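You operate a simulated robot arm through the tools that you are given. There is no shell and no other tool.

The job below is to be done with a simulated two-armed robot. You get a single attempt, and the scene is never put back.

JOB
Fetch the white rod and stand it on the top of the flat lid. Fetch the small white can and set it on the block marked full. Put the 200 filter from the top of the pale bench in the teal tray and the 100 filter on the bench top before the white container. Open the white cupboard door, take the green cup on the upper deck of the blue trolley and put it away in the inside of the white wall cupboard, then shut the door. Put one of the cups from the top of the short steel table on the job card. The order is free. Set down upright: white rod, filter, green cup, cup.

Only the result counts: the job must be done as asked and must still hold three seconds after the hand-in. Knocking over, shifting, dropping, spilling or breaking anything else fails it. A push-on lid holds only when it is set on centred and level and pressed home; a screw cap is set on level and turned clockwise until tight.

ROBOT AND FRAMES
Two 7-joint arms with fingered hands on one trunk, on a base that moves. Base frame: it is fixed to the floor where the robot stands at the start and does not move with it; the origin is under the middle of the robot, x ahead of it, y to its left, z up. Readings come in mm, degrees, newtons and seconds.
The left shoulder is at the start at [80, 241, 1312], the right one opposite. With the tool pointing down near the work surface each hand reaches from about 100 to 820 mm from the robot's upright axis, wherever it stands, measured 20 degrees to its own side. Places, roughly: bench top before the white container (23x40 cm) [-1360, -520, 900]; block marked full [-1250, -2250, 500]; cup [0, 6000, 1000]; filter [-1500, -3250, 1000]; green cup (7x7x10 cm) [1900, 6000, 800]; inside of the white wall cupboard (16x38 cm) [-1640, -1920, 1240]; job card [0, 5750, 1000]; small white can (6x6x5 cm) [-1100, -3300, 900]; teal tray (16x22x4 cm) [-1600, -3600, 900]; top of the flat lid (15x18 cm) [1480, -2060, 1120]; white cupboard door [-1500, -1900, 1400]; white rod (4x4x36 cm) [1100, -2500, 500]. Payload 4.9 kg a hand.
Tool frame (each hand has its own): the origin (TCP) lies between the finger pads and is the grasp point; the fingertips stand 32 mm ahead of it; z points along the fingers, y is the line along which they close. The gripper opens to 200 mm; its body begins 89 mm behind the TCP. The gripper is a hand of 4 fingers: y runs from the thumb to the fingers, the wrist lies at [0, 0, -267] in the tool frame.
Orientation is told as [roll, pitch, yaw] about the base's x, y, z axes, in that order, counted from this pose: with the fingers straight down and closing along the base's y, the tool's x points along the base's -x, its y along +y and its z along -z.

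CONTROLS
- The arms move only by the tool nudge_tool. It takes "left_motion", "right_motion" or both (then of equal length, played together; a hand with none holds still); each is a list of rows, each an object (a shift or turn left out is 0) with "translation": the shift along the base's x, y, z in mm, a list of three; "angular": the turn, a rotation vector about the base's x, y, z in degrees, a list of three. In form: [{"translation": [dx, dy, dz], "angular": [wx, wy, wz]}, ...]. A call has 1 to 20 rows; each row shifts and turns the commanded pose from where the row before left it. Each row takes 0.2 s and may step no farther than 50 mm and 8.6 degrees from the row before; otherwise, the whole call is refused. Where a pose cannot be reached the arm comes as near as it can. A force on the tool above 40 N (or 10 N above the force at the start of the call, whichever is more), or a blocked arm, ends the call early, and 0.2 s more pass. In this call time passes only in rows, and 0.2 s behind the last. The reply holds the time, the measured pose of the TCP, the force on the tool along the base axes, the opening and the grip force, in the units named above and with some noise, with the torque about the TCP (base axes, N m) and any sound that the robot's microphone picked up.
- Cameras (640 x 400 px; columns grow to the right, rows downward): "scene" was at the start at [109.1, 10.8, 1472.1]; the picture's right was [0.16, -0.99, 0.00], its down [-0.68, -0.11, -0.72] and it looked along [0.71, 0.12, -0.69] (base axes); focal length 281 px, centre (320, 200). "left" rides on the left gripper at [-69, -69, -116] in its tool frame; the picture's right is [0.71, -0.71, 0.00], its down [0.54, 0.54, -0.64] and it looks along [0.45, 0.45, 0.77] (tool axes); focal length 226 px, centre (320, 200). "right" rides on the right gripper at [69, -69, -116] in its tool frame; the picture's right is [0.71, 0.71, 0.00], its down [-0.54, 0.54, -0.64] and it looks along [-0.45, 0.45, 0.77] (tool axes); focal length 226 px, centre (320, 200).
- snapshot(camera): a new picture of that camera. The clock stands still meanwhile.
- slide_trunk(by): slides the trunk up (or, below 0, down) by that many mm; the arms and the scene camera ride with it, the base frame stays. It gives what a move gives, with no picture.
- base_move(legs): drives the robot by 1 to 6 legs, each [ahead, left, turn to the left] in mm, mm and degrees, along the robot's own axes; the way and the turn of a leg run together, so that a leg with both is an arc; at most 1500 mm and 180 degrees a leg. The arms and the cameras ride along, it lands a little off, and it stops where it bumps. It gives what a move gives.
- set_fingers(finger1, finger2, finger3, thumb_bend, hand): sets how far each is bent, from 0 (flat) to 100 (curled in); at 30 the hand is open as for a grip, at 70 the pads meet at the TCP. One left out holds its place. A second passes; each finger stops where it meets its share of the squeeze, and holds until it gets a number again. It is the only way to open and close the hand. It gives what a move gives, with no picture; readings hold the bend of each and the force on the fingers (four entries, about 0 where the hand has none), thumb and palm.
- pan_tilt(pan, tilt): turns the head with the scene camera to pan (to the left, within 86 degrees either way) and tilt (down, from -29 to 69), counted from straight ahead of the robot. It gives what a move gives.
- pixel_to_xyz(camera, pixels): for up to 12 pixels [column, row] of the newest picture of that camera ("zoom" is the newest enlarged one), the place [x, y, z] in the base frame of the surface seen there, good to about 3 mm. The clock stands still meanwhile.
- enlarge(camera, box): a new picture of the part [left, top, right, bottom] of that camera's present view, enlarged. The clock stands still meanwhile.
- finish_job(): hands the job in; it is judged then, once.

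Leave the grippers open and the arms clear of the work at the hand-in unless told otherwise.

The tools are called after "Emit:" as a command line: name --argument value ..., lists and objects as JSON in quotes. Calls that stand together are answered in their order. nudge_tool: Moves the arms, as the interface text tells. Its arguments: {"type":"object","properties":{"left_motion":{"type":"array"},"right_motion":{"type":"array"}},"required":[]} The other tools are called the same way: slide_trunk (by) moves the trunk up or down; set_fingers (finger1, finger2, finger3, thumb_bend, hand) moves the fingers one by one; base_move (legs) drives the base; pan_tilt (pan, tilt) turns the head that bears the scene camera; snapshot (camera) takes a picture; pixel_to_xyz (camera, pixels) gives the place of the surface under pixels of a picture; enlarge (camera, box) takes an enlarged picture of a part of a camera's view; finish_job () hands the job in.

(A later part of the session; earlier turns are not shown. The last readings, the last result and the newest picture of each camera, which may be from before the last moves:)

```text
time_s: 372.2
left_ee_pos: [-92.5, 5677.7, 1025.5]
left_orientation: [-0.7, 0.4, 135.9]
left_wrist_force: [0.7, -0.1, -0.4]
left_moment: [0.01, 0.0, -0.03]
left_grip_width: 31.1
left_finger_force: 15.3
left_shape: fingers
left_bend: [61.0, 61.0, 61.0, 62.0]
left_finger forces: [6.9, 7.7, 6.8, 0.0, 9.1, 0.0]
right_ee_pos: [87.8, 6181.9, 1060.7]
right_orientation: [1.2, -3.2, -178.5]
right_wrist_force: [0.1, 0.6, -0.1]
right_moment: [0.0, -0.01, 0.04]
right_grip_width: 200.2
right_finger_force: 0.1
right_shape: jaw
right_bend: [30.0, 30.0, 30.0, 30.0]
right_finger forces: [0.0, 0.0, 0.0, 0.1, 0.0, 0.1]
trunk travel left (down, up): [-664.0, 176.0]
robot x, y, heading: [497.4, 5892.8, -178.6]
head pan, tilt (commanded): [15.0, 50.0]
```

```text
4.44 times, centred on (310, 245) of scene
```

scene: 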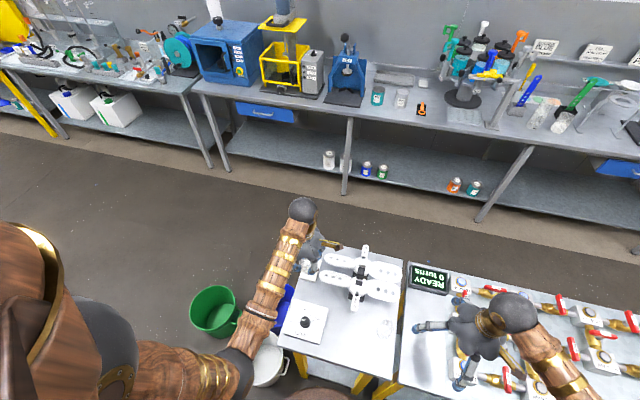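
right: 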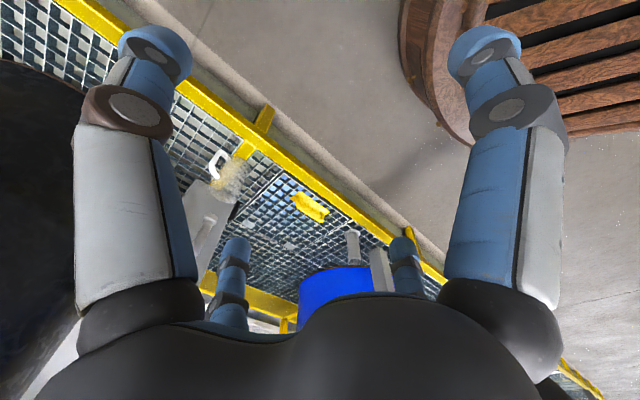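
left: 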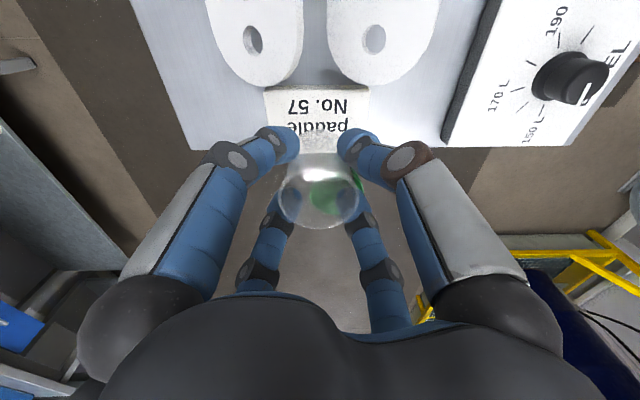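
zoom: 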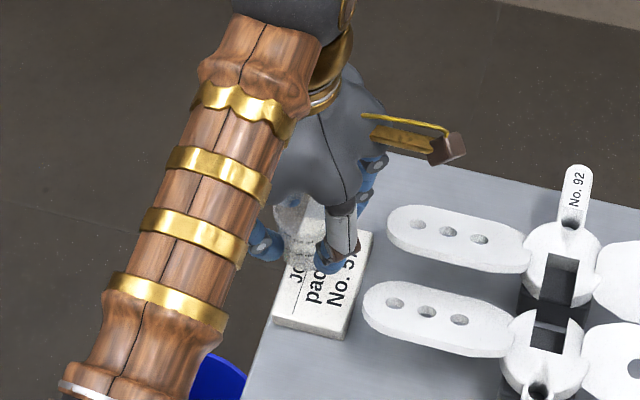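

Lowering further would bring the right hand near the valves on the next table, so I first pull the right hand back (+x) off that table.

Emit:
nudge_tool --right_motion '[{"translation": [30, 0, 0]}, {"translation": [30, 0, 0]}, {"translation": [30, 0, 0]}, {"translation": [30, 0, 0]}, {"translation": [30, 0, 0]}]'

Emit:
snapshot --camera "scene"

```text
time_s: 373.4
left_ee_pos: [-88.7, 5677.3, 1027.8]
left_orientation: [-0.6, 0.2, 135.8]
left_wrist_force: [0.3, -0.5, 0.1]
left_moment: [-0.01, 0.09, -0.02]
left_grip_width: 31.1
left_finger_force: 15.2
left_shape: fingers
left_bend: [61.0, 61.0, 61.0, 62.0]
left_finger forces: [7.0, 7.8, 6.9, 0.0, 9.0, 0.1]
right_ee_pos: [230.2, 6183.4, 1066.0]
right_orientation: [1.3, -3.3, -178.4]
right_wrist_force: [0.5, -0.5, 0.7]
right_moment: [0.02, 0.04, 0.02]
right_grip_width: 200.2
right_finger_force: 0.1
right_shape: jaw
right_bend: [30.0, 30.0, 30.0, 30.0]
right_finger forces: [0.0, 0.1, 0.1, 0.0, 0.0, 0.0]
right hand out of reach, approached as far as the arm can: row 5
trunk travel left (down, up): [-664.0, 176.0]
robot x, y, heading: [495.2, 5893.3, -178.3]
head pan, tilt (commanded): [15.0, 50.0]
```

```text
taken
```

scene: 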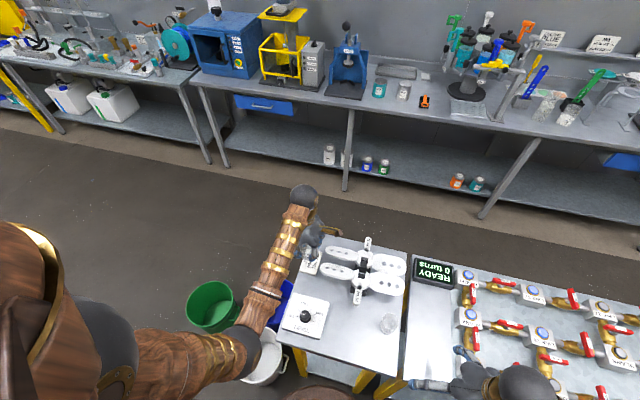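

Emit:
pixel_to_xyz --camera "scene" --pixels '[[468, 318], [510, 327], [543, 335], [545, 355], [430, 272], [495, 320]]'

Emit:
nudge_tool --left_motion '[{"translation": [-2, 2.5, -12]}, {"translation": [0, 0, -12]}, {"translation": [0, 0, -10]}, {}]'

Emit:
snapshot --camera "left"

```text
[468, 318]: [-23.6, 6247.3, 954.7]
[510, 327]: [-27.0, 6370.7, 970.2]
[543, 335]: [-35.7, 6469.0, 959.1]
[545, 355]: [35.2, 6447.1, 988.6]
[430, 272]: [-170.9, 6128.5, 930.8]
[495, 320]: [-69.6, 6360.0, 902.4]
```

```text
time_s: 374.4
left_ee_pos: [-95.3, 5680.2, 991.7]
left_orientation: [-0.8, 0.4, 135.7]
left_wrist_force: [-0.3, -0.2, 0.4]
left_moment: [-0.01, -0.01, 0.02]
left_grip_width: 31.0
left_finger_force: 15.0
left_shape: fingers
left_bend: [61.0, 61.0, 61.0, 62.0]
left_finger forces: [6.8, 7.8, 6.7, 0.0, 9.0, 0.1]
right_ee_pos: [225.7, 6186.0, 1065.1]
right_orientation: [1.2, -2.9, -178.5]
right_wrist_force: [-0.1, 0.0, 0.3]
right_moment: [0.02, -0.01, 0.03]
right_grip_width: 199.9
right_finger_force: 0.1
right_shape: jaw
right_bend: [30.0, 30.0, 30.0, 30.0]
right_finger forces: [0.0, 0.1, 0.0, 0.0, 0.0, 0.1]
trunk travel left (down, up): [-664.0, 176.0]
robot x, y, heading: [500.5, 5895.1, -178.6]
head pan, tilt (commanded): [15.0, 50.0]
```

```text
taken
```

left: 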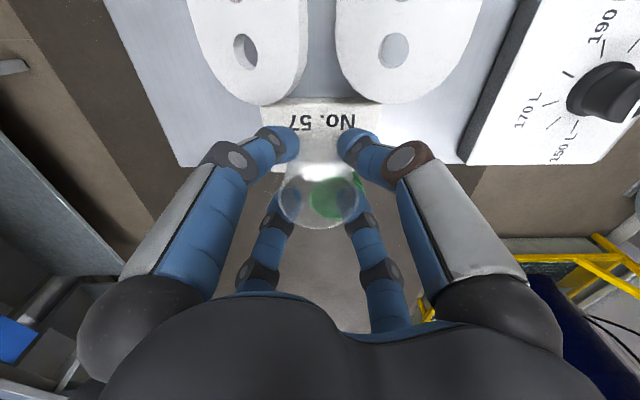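

Emit:
enlarge --camera "scene" --box '[270, 210, 350, 290]'

Emit:
pixel_to_xyz --camera "zoom" --pixels '[[215, 300], [230, 340], [330, 345], [345, 320], [290, 330], [250, 300]]'

```text
5.00 times, centred on (310, 250) of scene
```

zoom: 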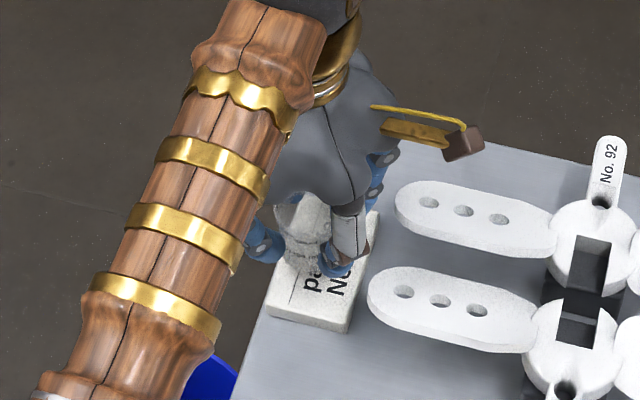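

```text
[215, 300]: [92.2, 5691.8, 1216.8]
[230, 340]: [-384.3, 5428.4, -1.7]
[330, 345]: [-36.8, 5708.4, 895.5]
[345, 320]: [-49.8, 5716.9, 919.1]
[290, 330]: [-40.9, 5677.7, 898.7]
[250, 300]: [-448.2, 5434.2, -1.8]
```

Emit:
pixel_to_xyz --camera "zoom" --pixels '[[275, 302], [280, 285], [285, 262], [290, 305], [320, 315], [268, 310]]'

```text
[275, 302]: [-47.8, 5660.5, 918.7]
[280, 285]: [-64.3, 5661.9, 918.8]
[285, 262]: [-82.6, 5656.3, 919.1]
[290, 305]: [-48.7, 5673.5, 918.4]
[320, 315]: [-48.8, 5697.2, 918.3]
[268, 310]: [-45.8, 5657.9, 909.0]
```

Card y-range 5655–5719. I shift the cup by (+4, +4) to (-91, 5684) and lower to contact.

Emit:
nudge_tool --left_motion '[{"translation": [4, 4, -3]}, {"translation": [0, 0, -3]}, {}]'

Emit:
nudge_tool --left_motion '[{"translation": [0, 0, -1.5]}, {}]'

Emit:
nudge_tool --left_motion '[{"translation": [0, 0, -1.5]}, {}]'

```text
time_s: 375.2
left_ee_pos: [-89.8, 5683.1, 984.3]
left_orientation: [-0.8, 0.4, 135.8]
left_wrist_force: [0.3, 0.3, -0.1]
left_moment: [0.0, 0.0, -0.01]
left_grip_width: 31.1
left_finger_force: 15.4
left_shape: fingers
left_bend: [61.0, 61.0, 61.0, 62.0]
left_finger forces: [6.9, 7.7, 6.8, 0.0, 9.1, 0.1]
right_ee_pos: [226.8, 6184.7, 1065.2]
right_orientation: [1.3, -2.9, -178.6]
right_wrist_force: [1.2, -0.4, -0.3]
right_moment: [-0.02, 0.03, 0.03]
right_grip_width: 200.0
right_finger_force: 0.1
right_shape: jaw
right_bend: [30.0, 30.0, 30.0, 30.0]
right_finger forces: [0.0, 0.0, 0.1, 0.0, 0.0, 0.1]
trunk travel left (down, up): [-664.0, 176.0]
robot x, y, heading: [502.8, 5891.2, -178.7]
head pan, tilt (commanded): [15.0, 50.0]
```

```text
time_s: 375.8
left_ee_pos: [-91.4, 5684.8, 983.3]
left_orientation: [-0.7, 0.4, 135.8]
left_wrist_force: [0.5, -0.2, 0.9]
left_moment: [0.0, -0.01, 0.0]
left_grip_width: 31.3
left_finger_force: 15.4
left_shape: fingers
left_bend: [61.0, 61.0, 61.0, 62.0]
left_finger forces: [7.0, 7.7, 6.7, 0.0, 9.1, 0.0]
right_ee_pos: [227.6, 6184.0, 1065.4]
right_orientation: [1.2, -3.0, -178.5]
right_wrist_force: [-0.2, -0.2, -0.6]
right_moment: [0.03, 0.0, 0.0]
right_grip_width: 200.1
right_finger_force: 0.0
right_shape: jaw
right_bend: [30.0, 30.0, 30.0, 30.0]
right_finger forces: [0.0, 0.1, 0.0, 0.0, 0.1, 0.0]
trunk travel left (down, up): [-664.0, 176.0]
robot x, y, heading: [495.4, 5894.2, -178.3]
head pan, tilt (commanded): [15.0, 50.0]
```

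```text
time_s: 376.4
left_ee_pos: [-91.1, 5684.4, 983.6]
left_orientation: [-0.7, 0.4, 135.8]
left_wrist_force: [-0.6, -0.7, -0.1]
left_moment: [0.01, 0.0, -0.01]
left_grip_width: 31.0
left_finger_force: 15.5
left_shape: fingers
left_bend: [61.0, 61.0, 61.0, 62.0]
left_finger forces: [6.9, 7.7, 6.7, 0.0, 9.1, 0.0]
right_ee_pos: [227.0, 6184.8, 1065.6]
right_orientation: [1.2, -3.1, -178.5]
right_wrist_force: [-0.8, 0.3, 0.1]
right_moment: [0.0, 0.0, 0.03]
right_grip_width: 199.8
right_finger_force: 0.0
right_shape: jaw
right_bend: [30.0, 30.0, 30.0, 30.0]
right_finger forces: [0.0, 0.0, 0.0, 0.0, 0.0, 0.0]
trunk travel left (down, up): [-664.0, 176.0]
robot x, y, heading: [497.1, 5894.1, -178.4]
head pan, tilt (commanded): [15.0, 50.0]
```

Emit:
nudge_tool --left_motion '[{"translation": [0, 0, -1.5]}, {}]'

Emit:
nudge_tool --left_motion '[{"translation": [0, 0, -1.5]}, {}]'

```text
time_s: 377.0
left_ee_pos: [-90.4, 5683.6, 982.3]
left_orientation: [-0.7, 0.4, 135.8]
left_wrist_force: [0.0, -0.6, 0.3]
left_moment: [-0.02, 0.01, 0.0]
left_grip_width: 31.0
left_finger_force: 15.2
left_shape: fingers
left_bend: [61.0, 61.0, 61.0, 62.0]
left_finger forces: [7.0, 7.8, 6.7, 0.0, 9.1, 0.0]
right_ee_pos: [227.7, 6184.1, 1066.4]
right_orientation: [1.2, -3.0, -178.5]
right_wrist_force: [-0.1, 0.0, -0.4]
right_moment: [0.0, 0.02, -0.02]
right_grip_width: 200.1
right_finger_force: 0.0
right_shape: jaw
right_bend: [30.0, 30.0, 30.0, 30.0]
right_finger forces: [0.0, 0.1, 0.0, 0.0, 0.0, 0.0]
trunk travel left (down, up): [-664.0, 176.0]
robot x, y, heading: [497.2, 5890.6, -178.6]
head pan, tilt (commanded): [15.0, 50.0]
```

```text
time_s: 377.6
left_ee_pos: [-91.3, 5684.2, 980.9]
left_orientation: [-0.7, 0.3, 135.9]
left_wrist_force: [1.0, -0.6, 10.6]
left_moment: [0.0, 0.05, 0.01]
left_grip_width: 31.0
left_finger_force: 17.0
left_shape: fingers
left_bend: [61.0, 61.0, 61.0, 62.0]
left_finger forces: [7.6, 8.6, 7.3, 0.0, 9.9, 0.1]
right_ee_pos: [227.9, 6185.0, 1066.3]
right_orientation: [1.3, -3.0, -178.4]
right_wrist_force: [-0.4, -0.2, 0.8]
right_moment: [-0.01, 0.01, 0.02]
right_grip_width: 200.0
right_finger_force: 0.1
right_shape: jaw
right_bend: [30.0, 30.0, 30.0, 30.0]
right_finger forces: [0.0, 0.1, 0.0, 0.0, 0.0, 0.0]
trunk travel left (down, up): [-664.0, 176.0]
robot x, y, heading: [499.5, 5890.5, -178.7]
head pan, tilt (commanded): [15.0, 50.0]
```

Contact, 10.6 N. I ease 1 mm and open gently.

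Emit:
nudge_tool --left_motion '[{"translation": [0, 0, 1]}, {}]'

Emit:
set_fingers --hand "left" --finger1 57 --finger2 57 --finger3 57 --thumb_bend 57

Emit:
set_fingers --hand "left" --finger1 51 --finger2 51 --finger3 51 --thumb_bend 51

Emit:
snapshot --camera "left"

```text
time_s: 378.2
left_ee_pos: [-88.6, 5682.8, 980.5]
left_orientation: [-0.7, 0.5, 135.8]
left_wrist_force: [-1.8, -0.2, 7.6]
left_moment: [0.01, 0.12, 0.0]
left_grip_width: 31.1
left_finger_force: 16.7
left_shape: fingers
left_bend: [61.0, 61.0, 61.0, 62.0]
left_finger forces: [8.2, 9.6, 6.8, 0.1, 9.0, 0.1]
right_ee_pos: [227.3, 6184.7, 1065.3]
right_orientation: [1.3, -3.0, -178.5]
right_wrist_force: [0.7, 0.8, -0.8]
right_moment: [0.0, 0.03, 0.02]
right_grip_width: 199.9
right_finger_force: 0.2
right_shape: jaw
right_bend: [30.0, 30.0, 30.0, 30.0]
right_finger forces: [0.0, 0.1, 0.0, 0.1, 0.0, 0.0]
trunk travel left (down, up): [-664.0, 176.0]
robot x, y, heading: [496.2, 5891.6, -178.4]
head pan, tilt (commanded): [15.0, 50.0]
```

```text
time_s: 379.2
left_ee_pos: [-89.5, 5683.2, 980.3]
left_orientation: [-0.8, 0.5, 135.8]
left_wrist_force: [-0.4, 0.4, 0.1]
left_moment: [0.01, 0.03, -0.04]
left_grip_width: 47.2
left_finger_force: 0.2
left_shape: fingers
left_bend: [56.0, 56.0, 56.0, 56.0]
left_finger forces: [0.0, 0.0, 0.0, 0.0, 0.0, 0.0]
right_ee_pos: [227.3, 6183.5, 1065.1]
right_orientation: [1.2, -3.0, -178.5]
right_wrist_force: [-0.6, 0.4, 0.6]
right_moment: [0.05, 0.03, 0.02]
right_grip_width: 200.0
right_finger_force: 0.0
right_shape: jaw
right_bend: [30.0, 30.0, 30.0, 30.0]
right_finger forces: [0.0, 0.1, 0.0, 0.0, 0.0, 0.1]
trunk travel left (down, up): [-664.0, 176.0]
robot x, y, heading: [501.2, 5889.3, -178.5]
head pan, tilt (commanded): [15.0, 50.0]
```

```text
time_s: 380.2
left_ee_pos: [-89.4, 5682.4, 980.6]
left_orientation: [-0.7, 0.4, 135.8]
left_wrist_force: [0.4, -5.8, 2.3]
left_moment: [0.0, -0.01, 0.02]
left_grip_width: 63.7
left_finger_force: 2.5
left_shape: fingers
left_bend: [52.0, 51.0, 51.0, 51.0]
left_finger forces: [2.7, 0.0, 0.1, 0.1, 2.3, 0.0]
right_ee_pos: [226.1, 6183.8, 1064.7]
right_orientation: [1.2, -3.0, -178.4]
right_wrist_force: [0.1, 0.1, 0.2]
right_moment: [0.0, 0.0, -0.01]
right_grip_width: 200.0
right_finger_force: 0.0
right_shape: jaw
right_bend: [30.0, 30.0, 30.0, 30.0]
right_finger forces: [0.1, 0.0, 0.0, 0.1, 0.1, 0.1]
trunk travel left (down, up): [-664.0, 176.0]
robot x, y, heading: [497.8, 5894.9, -178.2]
head pan, tilt (commanded): [15.0, 50.0]
```

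```text
taken
```

left: 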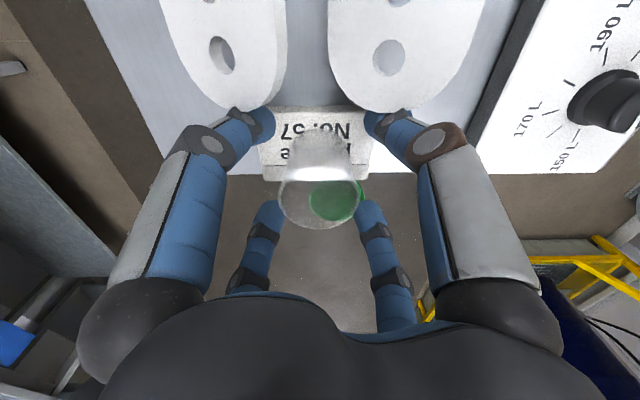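

Finger 1 and thumb lightly touch the paddle tips (2–3 N). I draw those two in slightly, rise 14 mm so the knuckles clear the paddles, then open again.

Emit:
set_fingers --hand "left" --finger1 54 --thumb_bend 54

Emit:
nudge_tool --left_motion '[{"translation": [0, 0, 7]}, {"translation": [0, 0, 7]}, {}]'

Emit:
enlarge --camera "left" --box '[200, 60, 440, 260]'

```text
time_s: 381.2
left_ee_pos: [-90.5, 5682.9, 980.3]
left_orientation: [-0.7, 0.5, 135.8]
left_wrist_force: [0.9, 0.2, -0.1]
left_moment: [-0.01, 0.03, 0.01]
left_grip_width: 54.7
left_finger_force: 0.0
left_shape: fingers
left_bend: [54.0, 51.0, 51.0, 54.0]
left_finger forces: [0.0, 0.1, 0.0, 0.0, 0.0, 0.1]
right_ee_pos: [226.6, 6184.4, 1065.9]
right_orientation: [1.4, -3.0, -178.7]
right_wrist_force: [0.5, -0.4, 0.2]
right_moment: [0.01, 0.01, 0.01]
right_grip_width: 200.0
right_finger_force: 0.0
right_shape: jaw
right_bend: [30.0, 30.0, 30.0, 30.0]
right_finger forces: [0.0, 0.1, 0.0, 0.0, 0.1, 0.1]
trunk travel left (down, up): [-664.0, 176.0]
robot x, y, heading: [500.1, 5891.3, -178.7]
head pan, tilt (commanded): [15.0, 50.0]
```

```text
time_s: 382.0
left_ee_pos: [-89.5, 5683.1, 995.1]
left_orientation: [-0.7, 0.3, 135.8]
left_wrist_force: [0.1, 0.2, 0.2]
left_moment: [0.01, -0.02, 0.04]
left_grip_width: 54.6
left_finger_force: 0.0
left_shape: fingers
left_bend: [54.0, 51.0, 51.0, 54.0]
left_finger forces: [0.0, 0.0, 0.0, 0.0, 0.0, 0.0]
right_ee_pos: [226.6, 6183.2, 1064.8]
right_orientation: [1.3, -3.0, -178.6]
right_wrist_force: [-0.4, 0.7, 0.5]
right_moment: [0.05, -0.02, -0.02]
right_grip_width: 200.0
right_finger_force: 0.1
right_shape: jaw
right_bend: [30.0, 30.0, 30.0, 30.0]
right_finger forces: [0.1, 0.1, 0.0, 0.0, 0.1, 0.0]
trunk travel left (down, up): [-664.0, 176.0]
robot x, y, heading: [501.0, 5890.9, -178.7]
head pan, tilt (commanded): [15.0, 50.0]
```

```text
2.00 times, centred on (320, 160) of left
```

zoom: 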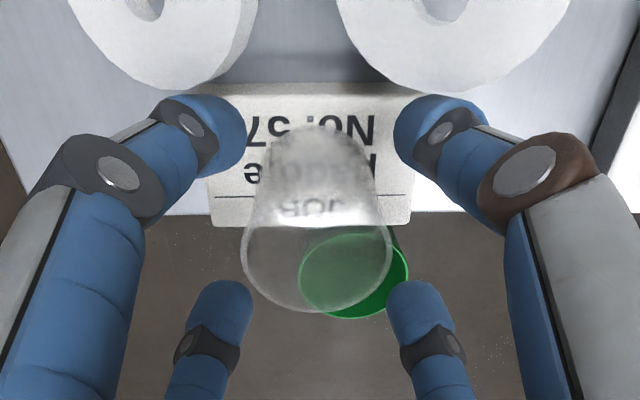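

The cup stands on the card, clear of the fingers. I open to 50 and rise straight up.

Emit:
set_fingers --hand "left" --finger1 51 --finger2 50 --finger3 50 --thumb_bend 51

Emit:
nudge_tool --left_motion '[{"translation": [0, 0, 8]}, {"translation": [0, 0, 10]}, {"translation": [0, 0, 10]}, {"translation": [0, 0, 10]}, {}]'

Emit:
slide_trunk --by 150

Emit:
snapshot --camera "left"

Emit:
pixel_to_xyz --camera "left" --pixels '[[320, 60], [300, 60]]'

```text
time_s: 383.0
left_ee_pos: [-89.3, 5682.9, 996.5]
left_orientation: [-0.6, 0.4, 135.9]
left_wrist_force: [0.4, -0.1, -0.9]
left_moment: [-0.02, 0.0, 0.06]
left_grip_width: 65.1
left_finger_force: 0.0
left_shape: fingers
left_bend: [51.0, 50.0, 50.0, 51.0]
left_finger forces: [0.0, 0.0, 0.1, 0.0, 0.0, 0.0]
right_ee_pos: [227.1, 6185.2, 1064.8]
right_orientation: [1.1, -3.0, -178.4]
right_wrist_force: [0.0, -0.2, 0.6]
right_moment: [0.03, 0.03, -0.02]
right_grip_width: 199.8
right_finger_force: 0.0
right_shape: jaw
right_bend: [30.0, 30.0, 30.0, 30.0]
right_finger forces: [0.1, 0.1, 0.1, 0.0, 0.0, 0.0]
trunk travel left (down, up): [-664.0, 176.0]
robot x, y, heading: [499.9, 5895.1, -178.3]
head pan, tilt (commanded): [15.0, 50.0]
```

```text
time_s: 384.2
left_ee_pos: [-89.0, 5683.1, 1033.4]
left_orientation: [-0.7, 0.4, 135.8]
left_wrist_force: [0.4, 0.5, 0.6]
left_moment: [0.0, 0.04, -0.02]
left_grip_width: 65.1
left_finger_force: 0.1
left_shape: fingers
left_bend: [51.0, 50.0, 50.0, 51.0]
left_finger forces: [0.1, 0.0, 0.0, 0.0, 0.0, 0.1]
right_ee_pos: [226.4, 6185.4, 1065.8]
right_orientation: [1.2, -3.1, -178.6]
right_wrist_force: [-0.3, -1.0, 0.8]
right_moment: [0.03, 0.0, 0.01]
right_grip_width: 200.1
right_finger_force: 0.0
right_shape: jaw
right_bend: [30.0, 30.0, 30.0, 30.0]
right_finger forces: [0.0, 0.0, 0.0, 0.0, 0.0, 0.1]
trunk travel left (down, up): [-664.0, 176.0]
robot x, y, heading: [498.9, 5892.9, -178.5]
head pan, tilt (commanded): [15.0, 50.0]
```

```text
time_s: 385.9
left_ee_pos: [-91.1, 5683.8, 1182.0]
left_orientation: [-0.7, 0.5, 135.9]
left_wrist_force: [-0.5, -0.2, -0.5]
left_moment: [0.0, 0.02, -0.02]
left_grip_width: 65.2
left_finger_force: 0.0
left_shape: fingers
left_bend: [51.0, 50.0, 50.0, 51.0]
left_finger forces: [0.0, 0.0, 0.0, 0.0, 0.0, 0.0]
right_ee_pos: [226.9, 6184.3, 1216.3]
right_orientation: [1.1, -3.1, -178.6]
right_wrist_force: [0.2, -0.6, -0.6]
right_moment: [0.02, -0.02, -0.03]
right_grip_width: 200.0
right_finger_force: 0.1
right_shape: jaw
right_bend: [30.0, 30.0, 30.0, 30.0]
right_finger forces: [0.0, 0.0, 0.0, 0.0, 0.0, 0.1]
trunk travel left (down, up): [-814.0, 26.0]
robot x, y, heading: [497.9, 5894.4, -178.5]
head pan, tilt (commanded): [15.0, 50.0]
```

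```text
taken
```

left: 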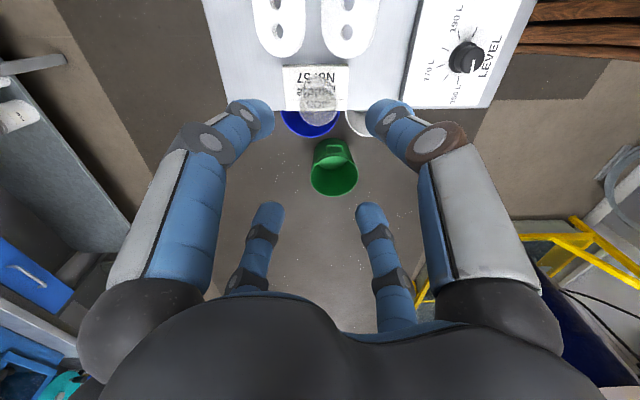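

```text
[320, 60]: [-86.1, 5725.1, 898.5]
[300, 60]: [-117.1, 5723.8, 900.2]
```

The cup stands on the job card. I check the paddle tips' position versus before (y ≈ 5738–5742).

Emit:
pixel_to_xyz --camera "left" --pixels '[[277, 55], [270, 52], [350, 54], [342, 52], [360, 50], [320, 100], [305, 95], [335, 95], [322, 82]]'

Emit:
enlarge --camera "left" --box '[220, 0, 420, 140]'

```text
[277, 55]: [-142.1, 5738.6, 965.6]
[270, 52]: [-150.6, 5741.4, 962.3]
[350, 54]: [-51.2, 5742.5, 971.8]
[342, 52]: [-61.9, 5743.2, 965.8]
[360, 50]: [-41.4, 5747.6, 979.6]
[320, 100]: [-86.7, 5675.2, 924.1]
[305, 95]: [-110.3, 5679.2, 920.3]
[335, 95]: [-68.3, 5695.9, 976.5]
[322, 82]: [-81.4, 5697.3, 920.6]
```

```text
2.86 times, centred on (320, 70) of left
```

zoom: 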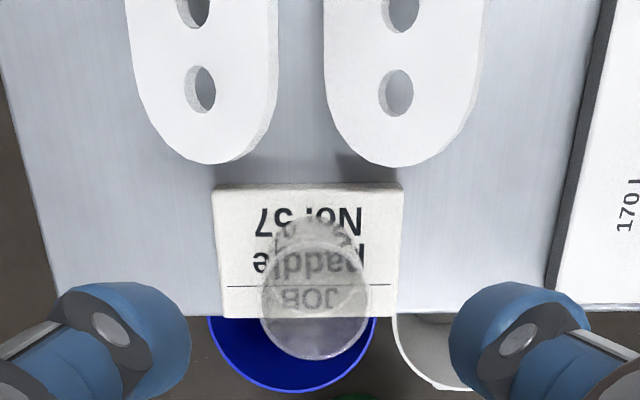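

Paddles are unmoved. Now the green cup: I retract and turn the left hand back, drive back from the table, and turn around to the trolley.

Emit:
nudge_tool --left_motion '[{"translation": [22, 3, -2], "angular": [0, 0, 7.5]}, {"translation": [22, 3, -2], "angular": [0, 0, 7.5]}, {"translation": [22, 3, -2], "angular": [0, 0, 7.5]}, {"translation": [22, 3, -2], "angular": [0, 0, 7.5]}, {"translation": [22, 3, -2], "angular": [0, 0, 7.5]}, {"translation": [22, 3, -2], "angular": [0, 0, 7.5]}]'

Emit:
base_move --legs '[[-300, 0, 0], [0, 0, 178]]'

Emit:
pan_tilt --pan 0 --tilt 35

Emit:
snapshot --camera "scene"

```text
time_s: 387.3
left_ee_pos: [43.4, 5700.1, 1171.9]
left_orientation: [-0.7, 0.3, -179.1]
left_wrist_force: [-0.1, 0.1, 0.4]
left_moment: [-0.01, 0.01, -0.01]
left_grip_width: 65.1
left_finger_force: 0.0
left_shape: fingers
left_bend: [51.0, 50.0, 50.0, 51.0]
left_finger forces: [0.1, 0.0, 0.1, 0.0, 0.0, 0.0]
right_ee_pos: [228.3, 6184.3, 1216.0]
right_orientation: [1.2, -3.1, -178.4]
right_wrist_force: [0.8, 0.3, 0.4]
right_moment: [-0.03, 0.02, 0.01]
right_grip_width: 200.1
right_finger_force: 0.0
right_shape: jaw
right_bend: [30.0, 30.0, 30.0, 30.0]
right_finger forces: [0.0, 0.1, 0.0, 0.1, 0.0, 0.0]
trunk travel left (down, up): [-814.0, 26.0]
robot x, y, heading: [497.9, 5889.3, -178.5]
head pan, tilt (commanded): [15.0, 50.0]
```

```text
time_s: 396.6
left_ee_pos: [1257.7, 6073.7, 1171.6]
left_orientation: [-0.7, 0.4, -1.5]
left_wrist_force: [0.1, -0.1, 0.0]
left_moment: [-0.01, 0.0, -0.01]
left_grip_width: 65.1
left_finger_force: 0.2
left_shape: fingers
left_bend: [51.0, 50.0, 50.0, 51.0]
left_finger forces: [0.1, 0.1, 0.0, 0.0, 0.0, 0.1]
right_ee_pos: [1055.8, 5597.0, 1215.7]
right_orientation: [1.2, -3.0, -0.7]
right_wrist_force: [-0.6, -1.4, -1.0]
right_moment: [0.0, 0.02, 0.02]
right_grip_width: 200.0
right_finger_force: 0.0
right_shape: jaw
right_bend: [30.0, 30.0, 30.0, 30.0]
right_finger forces: [0.1, 0.0, 0.0, 0.1, 0.0, 0.0]
trunk travel left (down, up): [-814.0, 26.0]
robot x, y, heading: [797.0, 5898.1, -0.7]
head pan, tilt (commanded): [15.0, 50.0]
```

```text
time_s: 397.4
left_ee_pos: [1259.2, 6075.6, 1170.0]
left_orientation: [-0.7, 0.4, -1.4]
left_wrist_force: [0.4, 1.2, -0.6]
left_moment: [0.02, 0.01, 0.01]
left_grip_width: 65.2
left_finger_force: 0.1
left_shape: fingers
left_bend: [51.0, 50.0, 50.0, 51.0]
left_finger forces: [0.1, 0.0, 0.0, 0.0, 0.0, 0.0]
right_ee_pos: [1055.7, 5597.2, 1215.7]
right_orientation: [1.3, -3.0, -0.7]
right_wrist_force: [-0.2, 1.0, 0.1]
right_moment: [-0.02, -0.03, 0.02]
right_grip_width: 200.0
right_finger_force: 0.0
right_shape: jaw
right_bend: [30.0, 30.0, 30.0, 30.0]
right_finger forces: [0.1, 0.0, 0.0, 0.0, 0.1, 0.0]
trunk travel left (down, up): [-814.0, 26.0]
robot x, y, heading: [794.7, 5901.7, -0.6]
head pan, tilt (commanded): [0.0, 35.0]
```

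```text
taken
```

scene: 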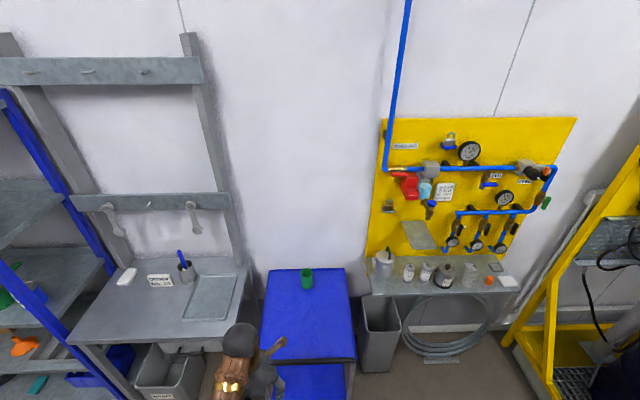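

The blue trolley is ahead; the green cup stands at (307,278) on its upper deck. I enlarge and measure.

Emit:
enlarge --camera "scene" --box '[240, 240, 400, 390]'

Emit:
pixel_to_xyz --camera "scene" --pixels '[[307, 272], [307, 285], [265, 300], [350, 300], [265, 355], [350, 355], [285, 275], [340, 272], [275, 275], [355, 365], [300, 330]]'

```text
2.67 times, centred on (320, 315) of scene
```

zoom: 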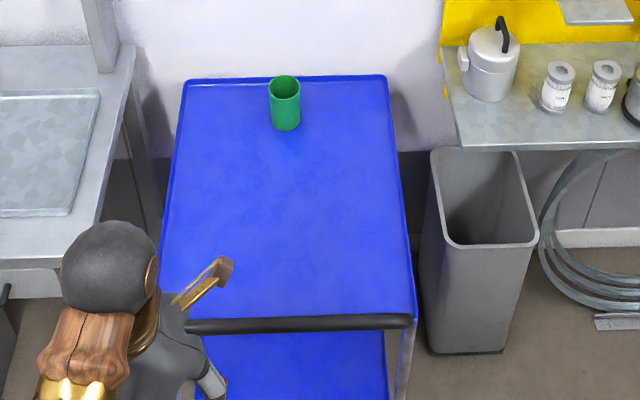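

```text
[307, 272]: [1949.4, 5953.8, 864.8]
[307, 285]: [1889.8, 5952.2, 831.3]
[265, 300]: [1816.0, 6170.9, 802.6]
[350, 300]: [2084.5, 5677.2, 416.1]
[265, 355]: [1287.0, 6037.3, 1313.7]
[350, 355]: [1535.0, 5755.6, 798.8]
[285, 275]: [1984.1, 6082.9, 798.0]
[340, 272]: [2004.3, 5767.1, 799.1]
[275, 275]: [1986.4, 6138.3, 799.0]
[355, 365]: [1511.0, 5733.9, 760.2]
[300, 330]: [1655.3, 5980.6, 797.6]
```

Upper deck z = 799; the cup is near (1925, 5953), z 799–899. I check the trolley's front handle and the cup rim for exact placement.

Emit:
pixel_to_xyz --camera "scene" --pixels '[[312, 363], [345, 363], [290, 366], [330, 390], [300, 390]]'

Emit:
enlarge --camera "scene" --box '[290, 258, 330, 298]'

Emit:
pixel_to_xyz --camera "zoom" --pixels '[[265, 125], [330, 120], [298, 105], [298, 142], [275, 210], [325, 205], [300, 220], [300, 180]]'

```text
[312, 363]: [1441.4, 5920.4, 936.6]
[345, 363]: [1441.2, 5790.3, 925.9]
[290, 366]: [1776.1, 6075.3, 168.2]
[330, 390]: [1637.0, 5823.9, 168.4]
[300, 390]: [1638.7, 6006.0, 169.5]
```

```text
10.00 times, centred on (310, 278) of scene
```

zoom: 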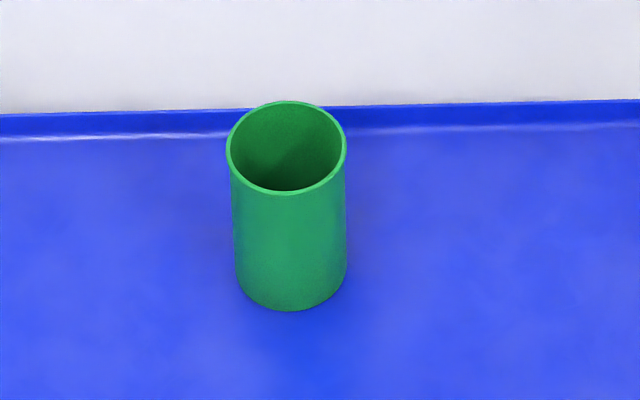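

```text
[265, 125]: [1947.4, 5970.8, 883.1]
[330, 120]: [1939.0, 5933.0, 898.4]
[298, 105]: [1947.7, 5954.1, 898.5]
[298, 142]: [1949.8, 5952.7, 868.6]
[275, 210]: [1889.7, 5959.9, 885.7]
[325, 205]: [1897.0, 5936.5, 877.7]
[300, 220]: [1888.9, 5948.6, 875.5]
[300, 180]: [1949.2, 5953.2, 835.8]
```

Cup axis about (1919, 5953), radius ≈ 31; the trolley handle bar is at x ≈ 1441, z ≈ 935. I stop the base at x ≈ 1100. I drive there and extend the hand high with a 35° tilt.

Emit:
base_move --legs '[[300, -160, 0.6]]'

Emit:
set_fingers --hand "left" --finger1 40 --finger2 42 --finger3 42 --thumb_bend 42

Emit:
nudge_tool --left_motion '[{"translation": [33, 4, 22], "angular": [0, -3.5, 0]}, {"translation": [33, 4, 22], "angular": [0, -3.5, 0]}, {"translation": [33, 4, 22], "angular": [0, -3.5, 0]}, {"translation": [33, 4, 22], "angular": [0, -3.5, 0]}, {"translation": [33, 4, 22], "angular": [0, -3.5, 0]}, {"translation": [33, 4, 22], "angular": [0, -3.5, 0]}, {"translation": [33, 4, 22], "angular": [0, -3.5, 0]}, {"translation": [33, 4, 22], "angular": [0, -3.5, 0]}, {"translation": [33, 4, 22], "angular": [0, -3.5, 0]}, {"translation": [33, 4, 22], "angular": [0, -3.5, 0]}]'

Emit:
snapshot --camera "left"

Emit:
snapshot --camera "scene"

```text
time_s: 399.6
left_ee_pos: [1543.8, 5919.5, 1172.6]
left_orientation: [-0.8, 0.4, -0.5]
left_wrist_force: [-0.3, 0.4, 0.1]
left_moment: [0.02, -0.02, 0.02]
left_grip_width: 65.2
left_finger_force: 0.1
left_shape: fingers
left_bend: [51.0, 50.0, 50.0, 51.0]
left_finger forces: [0.0, 0.0, 0.1, 0.1, 0.1, 0.0]
right_ee_pos: [1348.4, 5439.6, 1216.0]
right_orientation: [1.2, -3.1, 0.0]
right_wrist_force: [-0.6, 0.4, -0.3]
right_moment: [-0.02, -0.07, 0.01]
right_grip_width: 200.0
right_finger_force: 0.1
right_shape: jaw
right_bend: [30.0, 30.0, 30.0, 30.0]
right_finger forces: [0.0, 0.1, 0.0, 0.0, 0.0, 0.1]
trunk travel left (down, up): [-814.0, 26.0]
robot x, y, heading: [1086.7, 5738.6, 0.4]
head pan, tilt (commanded): [0.0, 35.0]
```

```text
time_s: 400.6
left_ee_pos: [1547.6, 5917.3, 1170.9]
left_orientation: [-0.8, 0.5, -0.6]
left_wrist_force: [-0.9, 0.7, 0.1]
left_moment: [-0.02, -0.01, 0.0]
left_grip_width: 101.4
left_finger_force: 0.0
left_shape: fingers
left_bend: [40.0, 42.0, 42.0, 42.0]
left_finger forces: [0.1, 0.0, 0.0, 0.0, 0.0, 0.0]
right_ee_pos: [1351.7, 5437.4, 1216.1]
right_orientation: [1.3, -3.0, 0.0]
right_wrist_force: [0.2, 0.5, 0.2]
right_moment: [0.0, 0.02, -0.02]
right_grip_width: 199.9
right_finger_force: 0.1
right_shape: jaw
right_bend: [30.0, 30.0, 30.0, 30.0]
right_finger forces: [0.1, 0.0, 0.0, 0.0, 0.0, 0.0]
trunk travel left (down, up): [-814.0, 26.0]
robot x, y, heading: [1085.5, 5736.0, 0.1]
head pan, tilt (commanded): [0.0, 35.0]
```

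```text
time_s: 402.8
left_ee_pos: [1878.3, 5956.6, 1390.4]
left_orientation: [-0.3, -34.6, -0.7]
left_wrist_force: [0.6, -0.2, 1.0]
left_moment: [0.0, -0.03, 0.0]
left_grip_width: 101.6
left_finger_force: 0.1
left_shape: fingers
left_bend: [40.0, 42.0, 42.0, 42.0]
left_finger forces: [0.0, 0.0, 0.0, 0.0, 0.0, 0.1]
right_ee_pos: [1350.8, 5439.2, 1215.0]
right_orientation: [1.3, -2.9, 0.0]
right_wrist_force: [0.1, 0.2, -0.3]
right_moment: [-0.01, 0.01, -0.03]
right_grip_width: 199.8
right_finger_force: 0.1
right_shape: jaw
right_bend: [30.0, 30.0, 30.0, 30.0]
right_finger forces: [0.0, 0.0, 0.0, 0.1, 0.1, 0.0]
trunk travel left (down, up): [-814.0, 26.0]
robot x, y, heading: [1086.8, 5738.9, -0.1]
head pan, tilt (commanded): [0.0, 35.0]
```

```text
taken
```

left: 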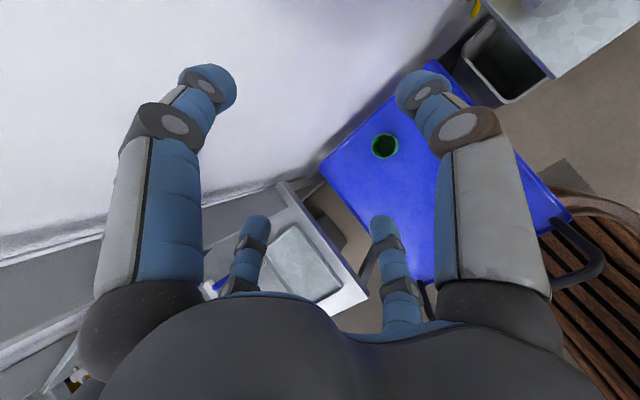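

```text
taken
```

scene: 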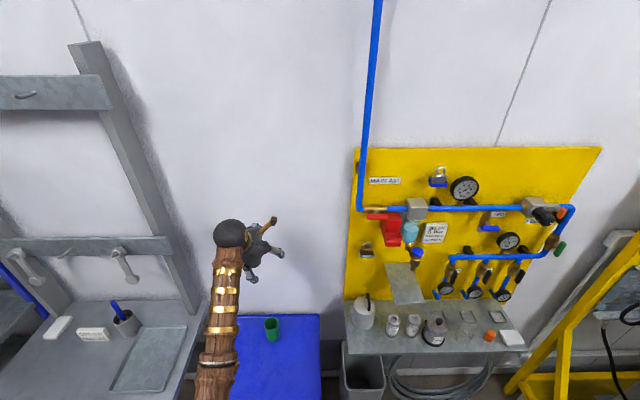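

I lower the trunk by 330 mm and look at the cup again.

Emit:
slide_trunk --by -330

Emit:
snapshot --camera "left"

Emit:
snapshot --camera "scene"

Emit:
snapshot --camera "right"

```text
time_s: 406.0
left_ee_pos: [1876.9, 5955.1, 1059.8]
left_orientation: [-0.3, -34.5, -0.7]
left_wrist_force: [-0.6, 0.4, 1.0]
left_moment: [-0.03, -0.02, 0.02]
left_grip_width: 101.7
left_finger_force: 0.0
left_shape: fingers
left_bend: [40.0, 42.0, 42.0, 42.0]
left_finger forces: [0.1, 0.0, 0.0, 0.1, 0.0, 0.1]
right_ee_pos: [1350.2, 5439.6, 885.6]
right_orientation: [1.3, -3.0, 0.0]
right_wrist_force: [0.2, 0.4, -0.2]
right_moment: [0.01, 0.04, 0.01]
right_grip_width: 199.8
right_finger_force: 0.0
right_shape: jaw
right_bend: [30.0, 30.0, 30.0, 30.0]
right_finger forces: [0.0, 0.0, 0.0, 0.0, 0.1, 0.0]
trunk travel left (down, up): [-484.0, 356.0]
robot x, y, heading: [1088.1, 5737.5, -0.2]
head pan, tilt (commanded): [0.0, 35.0]
```

```text
taken
```

left: 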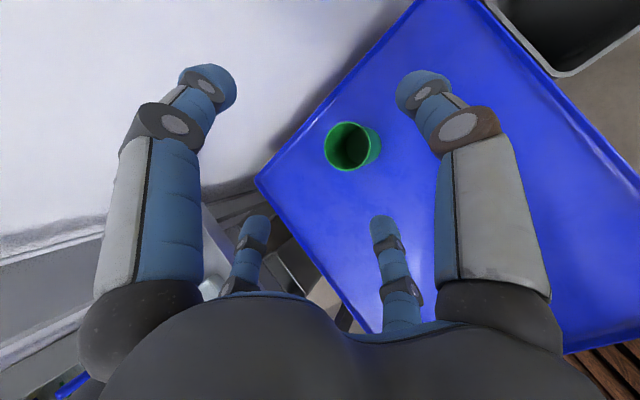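

```text
taken
```

scene: 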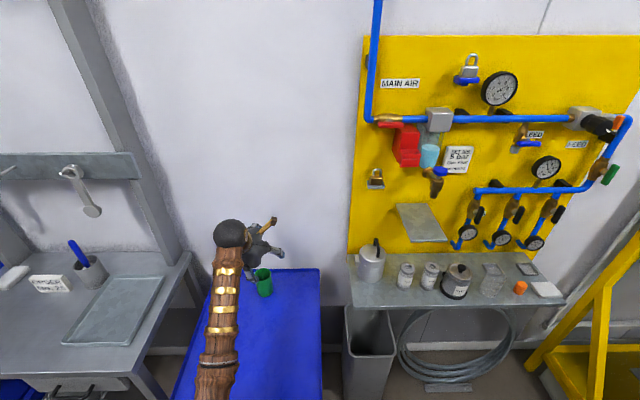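

```text
taken
```

right: 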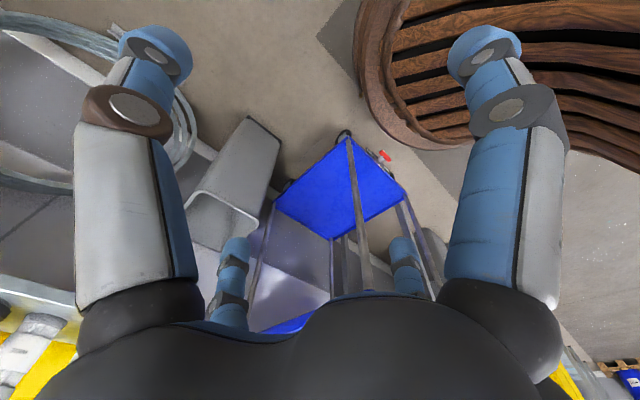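

I measure the cup's rim from the hand camera.

Emit:
enlarge --camera "left" --box '[300, 100, 400, 190]'

Emit:
pixel_to_xyz --camera "zoom" --pixels '[[205, 205], [395, 205], [300, 105], [300, 305], [235, 135], [370, 135], [235, 275], [375, 270], [440, 240], [400, 300]]'

```text
4.44 times, centred on (350, 145) of left
```

zoom: 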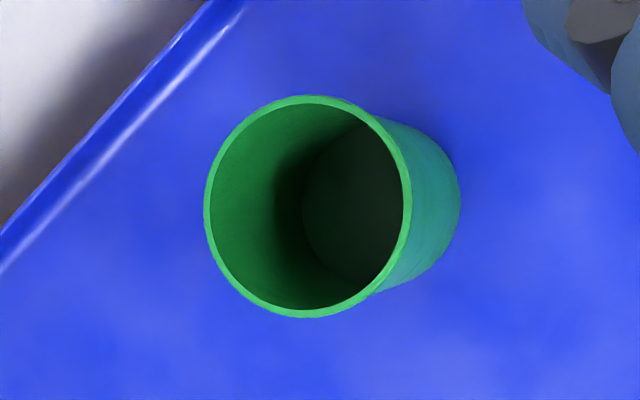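

```text
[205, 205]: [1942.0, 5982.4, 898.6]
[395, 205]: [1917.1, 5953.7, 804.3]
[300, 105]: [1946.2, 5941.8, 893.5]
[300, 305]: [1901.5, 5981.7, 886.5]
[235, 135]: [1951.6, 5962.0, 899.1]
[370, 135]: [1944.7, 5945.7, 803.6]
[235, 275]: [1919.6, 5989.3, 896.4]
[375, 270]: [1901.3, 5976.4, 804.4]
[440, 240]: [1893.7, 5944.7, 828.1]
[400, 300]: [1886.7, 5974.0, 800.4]
```

Cup centre about (1920, 5956), r ≈ 32. For the side pinch I put the TCP at (1903, 5956); finger 3 opens a bit more. Then I lower to z ≈ 945 and check clearances.

Emit:
set_fingers --hand "left" --finger1 40 --finger2 42 --finger3 33 --thumb_bend 42

Emit:
nudge_tool --left_motion '[{"translation": [13, 0.5, 0]}, {"translation": [13, 0.5, 0]}, {}]'

Emit:
slide_trunk --by -115

Emit:
snapshot --camera "left"

```text
time_s: 407.0
left_ee_pos: [1875.7, 5956.2, 1060.1]
left_orientation: [-0.3, -34.6, -0.7]
left_wrist_force: [0.4, 1.3, 0.1]
left_moment: [0.04, 0.0, -0.03]
left_grip_width: 101.7
left_finger_force: 0.2
left_shape: fingers
left_bend: [40.0, 42.0, 33.0, 42.0]
left_finger forces: [0.0, 0.1, 0.0, 0.0, 0.0, 0.1]
right_ee_pos: [1349.5, 5439.5, 885.5]
right_orientation: [1.3, -3.0, 0.1]
right_wrist_force: [0.3, 0.5, 0.1]
right_moment: [-0.01, 0.01, -0.01]
right_grip_width: 199.9
right_finger_force: 0.1
right_shape: jaw
right_bend: [30.0, 30.0, 30.0, 30.0]
right_finger forces: [0.0, 0.0, 0.0, 0.0, 0.0, 0.0]
trunk travel left (down, up): [-484.0, 356.0]
robot x, y, heading: [1084.6, 5741.5, -0.0]
head pan, tilt (commanded): [0.0, 35.0]
```

```text
time_s: 407.8
left_ee_pos: [1902.9, 5957.1, 1062.0]
left_orientation: [-0.3, -34.6, -0.8]
left_wrist_force: [-0.7, 0.1, 0.1]
left_moment: [-0.02, -0.01, 0.01]
left_grip_width: 101.8
left_finger_force: 0.1
left_shape: fingers
left_bend: [40.0, 42.0, 33.0, 42.0]
left_finger forces: [0.0, 0.0, 0.0, 0.1, 0.1, 0.0]
right_ee_pos: [1349.6, 5439.8, 884.9]
right_orientation: [1.3, -3.0, 0.0]
right_wrist_force: [0.2, -0.2, -0.7]
right_moment: [0.01, 0.0, 0.0]
right_grip_width: 200.0
right_finger_force: 0.1
right_shape: jaw
right_bend: [30.0, 30.0, 30.0, 30.0]
right_finger forces: [0.1, 0.0, 0.1, 0.1, 0.0, 0.0]
trunk travel left (down, up): [-484.0, 356.0]
robot x, y, heading: [1085.8, 5738.8, 0.1]
head pan, tilt (commanded): [0.0, 35.0]
```

```text
time_s: 409.3
left_ee_pos: [1902.7, 5959.1, 956.7]
left_orientation: [-0.3, -35.2, -0.8]
left_wrist_force: [1.0, -0.1, 1.4]
left_moment: [0.0, 0.02, -0.03]
left_grip_width: 101.5
left_finger_force: 0.0
left_shape: fingers
left_bend: [40.0, 42.0, 33.0, 42.0]
left_finger forces: [0.0, 0.0, 0.0, 0.0, 0.0, 0.0]
right_ee_pos: [1348.3, 5438.2, 772.6]
right_orientation: [1.4, -3.2, 0.0]
right_wrist_force: [0.8, 0.1, -0.2]
right_moment: [0.0, 0.0, 0.01]
right_grip_width: 199.9
right_finger_force: 0.0
right_shape: jaw
right_bend: [30.0, 30.0, 30.0, 30.0]
right_finger forces: [0.1, 0.1, 0.1, 0.1, 0.0, 0.1]
trunk travel left (down, up): [-369.0, 471.0]
robot x, y, heading: [1087.6, 5742.9, 0.2]
head pan, tilt (commanded): [0.0, 35.0]
```

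```text
taken
```

left: 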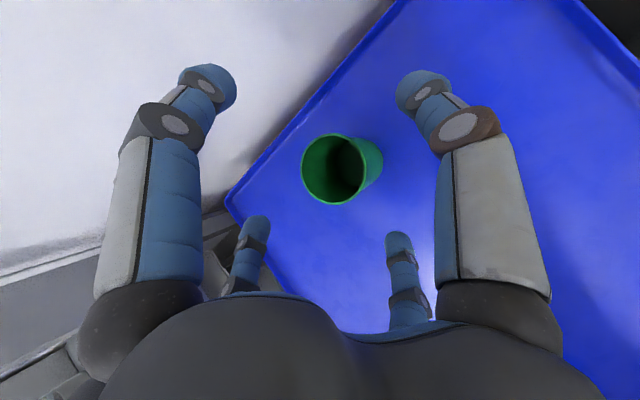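

The hand is 10 mm higher than expected, so the elbow may be touching the trolley's handle. I look down there.

Emit:
pan_tilt --pan 20 --tilt 65

Emit:
snapshot --camera "scene"

```text
time_s: 410.2
left_ee_pos: [1901.2, 5956.1, 958.2]
left_orientation: [-0.3, -35.4, -0.7]
left_wrist_force: [0.1, -0.2, 0.3]
left_moment: [0.0, -0.03, -0.02]
left_grip_width: 101.6
left_finger_force: 0.1
left_shape: fingers
left_bend: [40.0, 42.0, 33.0, 42.0]
left_finger forces: [0.1, 0.0, 0.0, 0.0, 0.0, 0.0]
right_ee_pos: [1346.9, 5438.3, 773.1]
right_orientation: [1.3, -3.3, 0.1]
right_wrist_force: [0.4, -0.2, 0.5]
right_moment: [-0.01, -0.02, 0.0]
right_grip_width: 199.9
right_finger_force: 0.1
right_shape: jaw
right_bend: [30.0, 30.0, 30.0, 30.0]
right_finger forces: [0.1, 0.0, 0.1, 0.0, 0.1, 0.0]
trunk travel left (down, up): [-369.0, 471.0]
robot x, y, heading: [1088.8, 5740.3, 0.3]
head pan, tilt (commanded): [20.0, 65.0]
```

```text
taken
```

scene: 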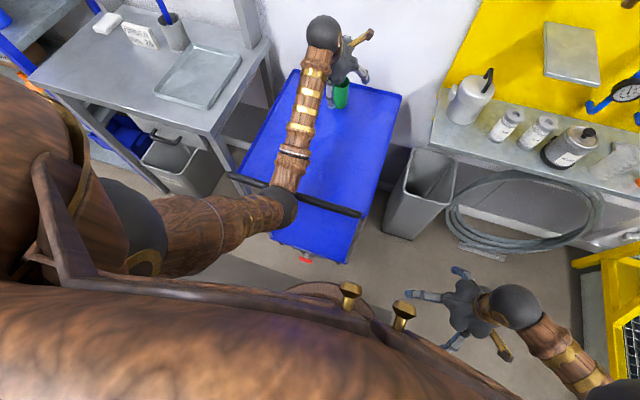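

The elbow ball rests on the trolley's handle bar. I raise the trunk 60 mm right away and re-check.

Emit:
slide_trunk --by 60

Emit:
snapshot --camera "scene"

Emit:
pixel_to_xyz --camera "scene" --pixels '[[335, 210], [350, 213], [240, 185], [345, 100], [275, 200], [370, 140], [340, 95]]'

Emit:
snapshot --camera "left"

```text
time_s: 411.2
left_ee_pos: [1903.1, 5956.8, 1004.9]
left_orientation: [-0.4, -34.6, -0.6]
left_wrist_force: [0.0, -0.6, 0.4]
left_moment: [-0.02, -0.03, 0.0]
left_grip_width: 101.5
left_finger_force: 0.1
left_shape: fingers
left_bend: [40.0, 42.0, 33.0, 42.0]
left_finger forces: [0.0, 0.1, 0.0, 0.0, 0.1, 0.0]
right_ee_pos: [1351.2, 5437.6, 830.8]
right_orientation: [1.3, -2.8, 0.0]
right_wrist_force: [0.4, 1.4, 0.7]
right_moment: [0.0, 0.02, 0.0]
right_grip_width: 200.1
right_finger_force: 0.0
right_shape: jaw
right_bend: [30.0, 30.0, 30.0, 30.0]
right_finger forces: [0.0, 0.0, 0.1, 0.0, 0.1, 0.1]
trunk travel left (down, up): [-429.0, 411.0]
robot x, y, heading: [1085.5, 5741.9, 0.0]
head pan, tilt (commanded): [20.0, 65.0]
```

```text
taken
```

scene: 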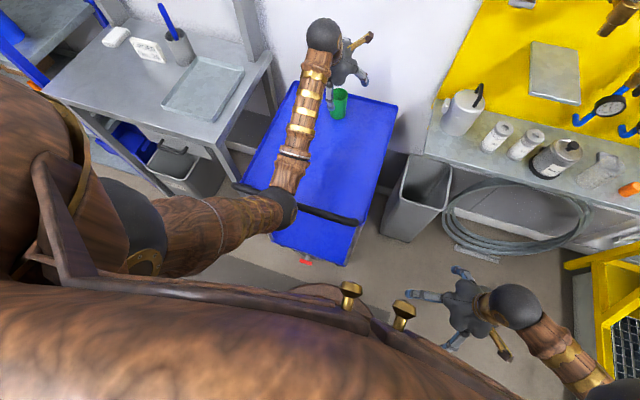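

```text
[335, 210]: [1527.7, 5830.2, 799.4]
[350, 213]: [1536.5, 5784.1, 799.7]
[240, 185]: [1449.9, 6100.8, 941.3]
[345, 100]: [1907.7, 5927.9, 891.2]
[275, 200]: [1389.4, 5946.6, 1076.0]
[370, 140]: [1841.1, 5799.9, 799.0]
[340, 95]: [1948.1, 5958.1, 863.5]
```

```text
taken
```

left: 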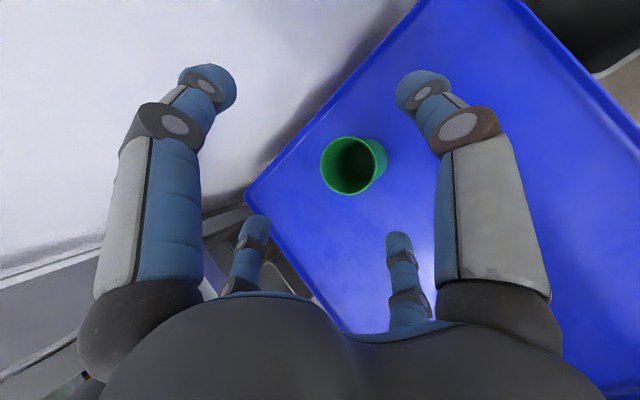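

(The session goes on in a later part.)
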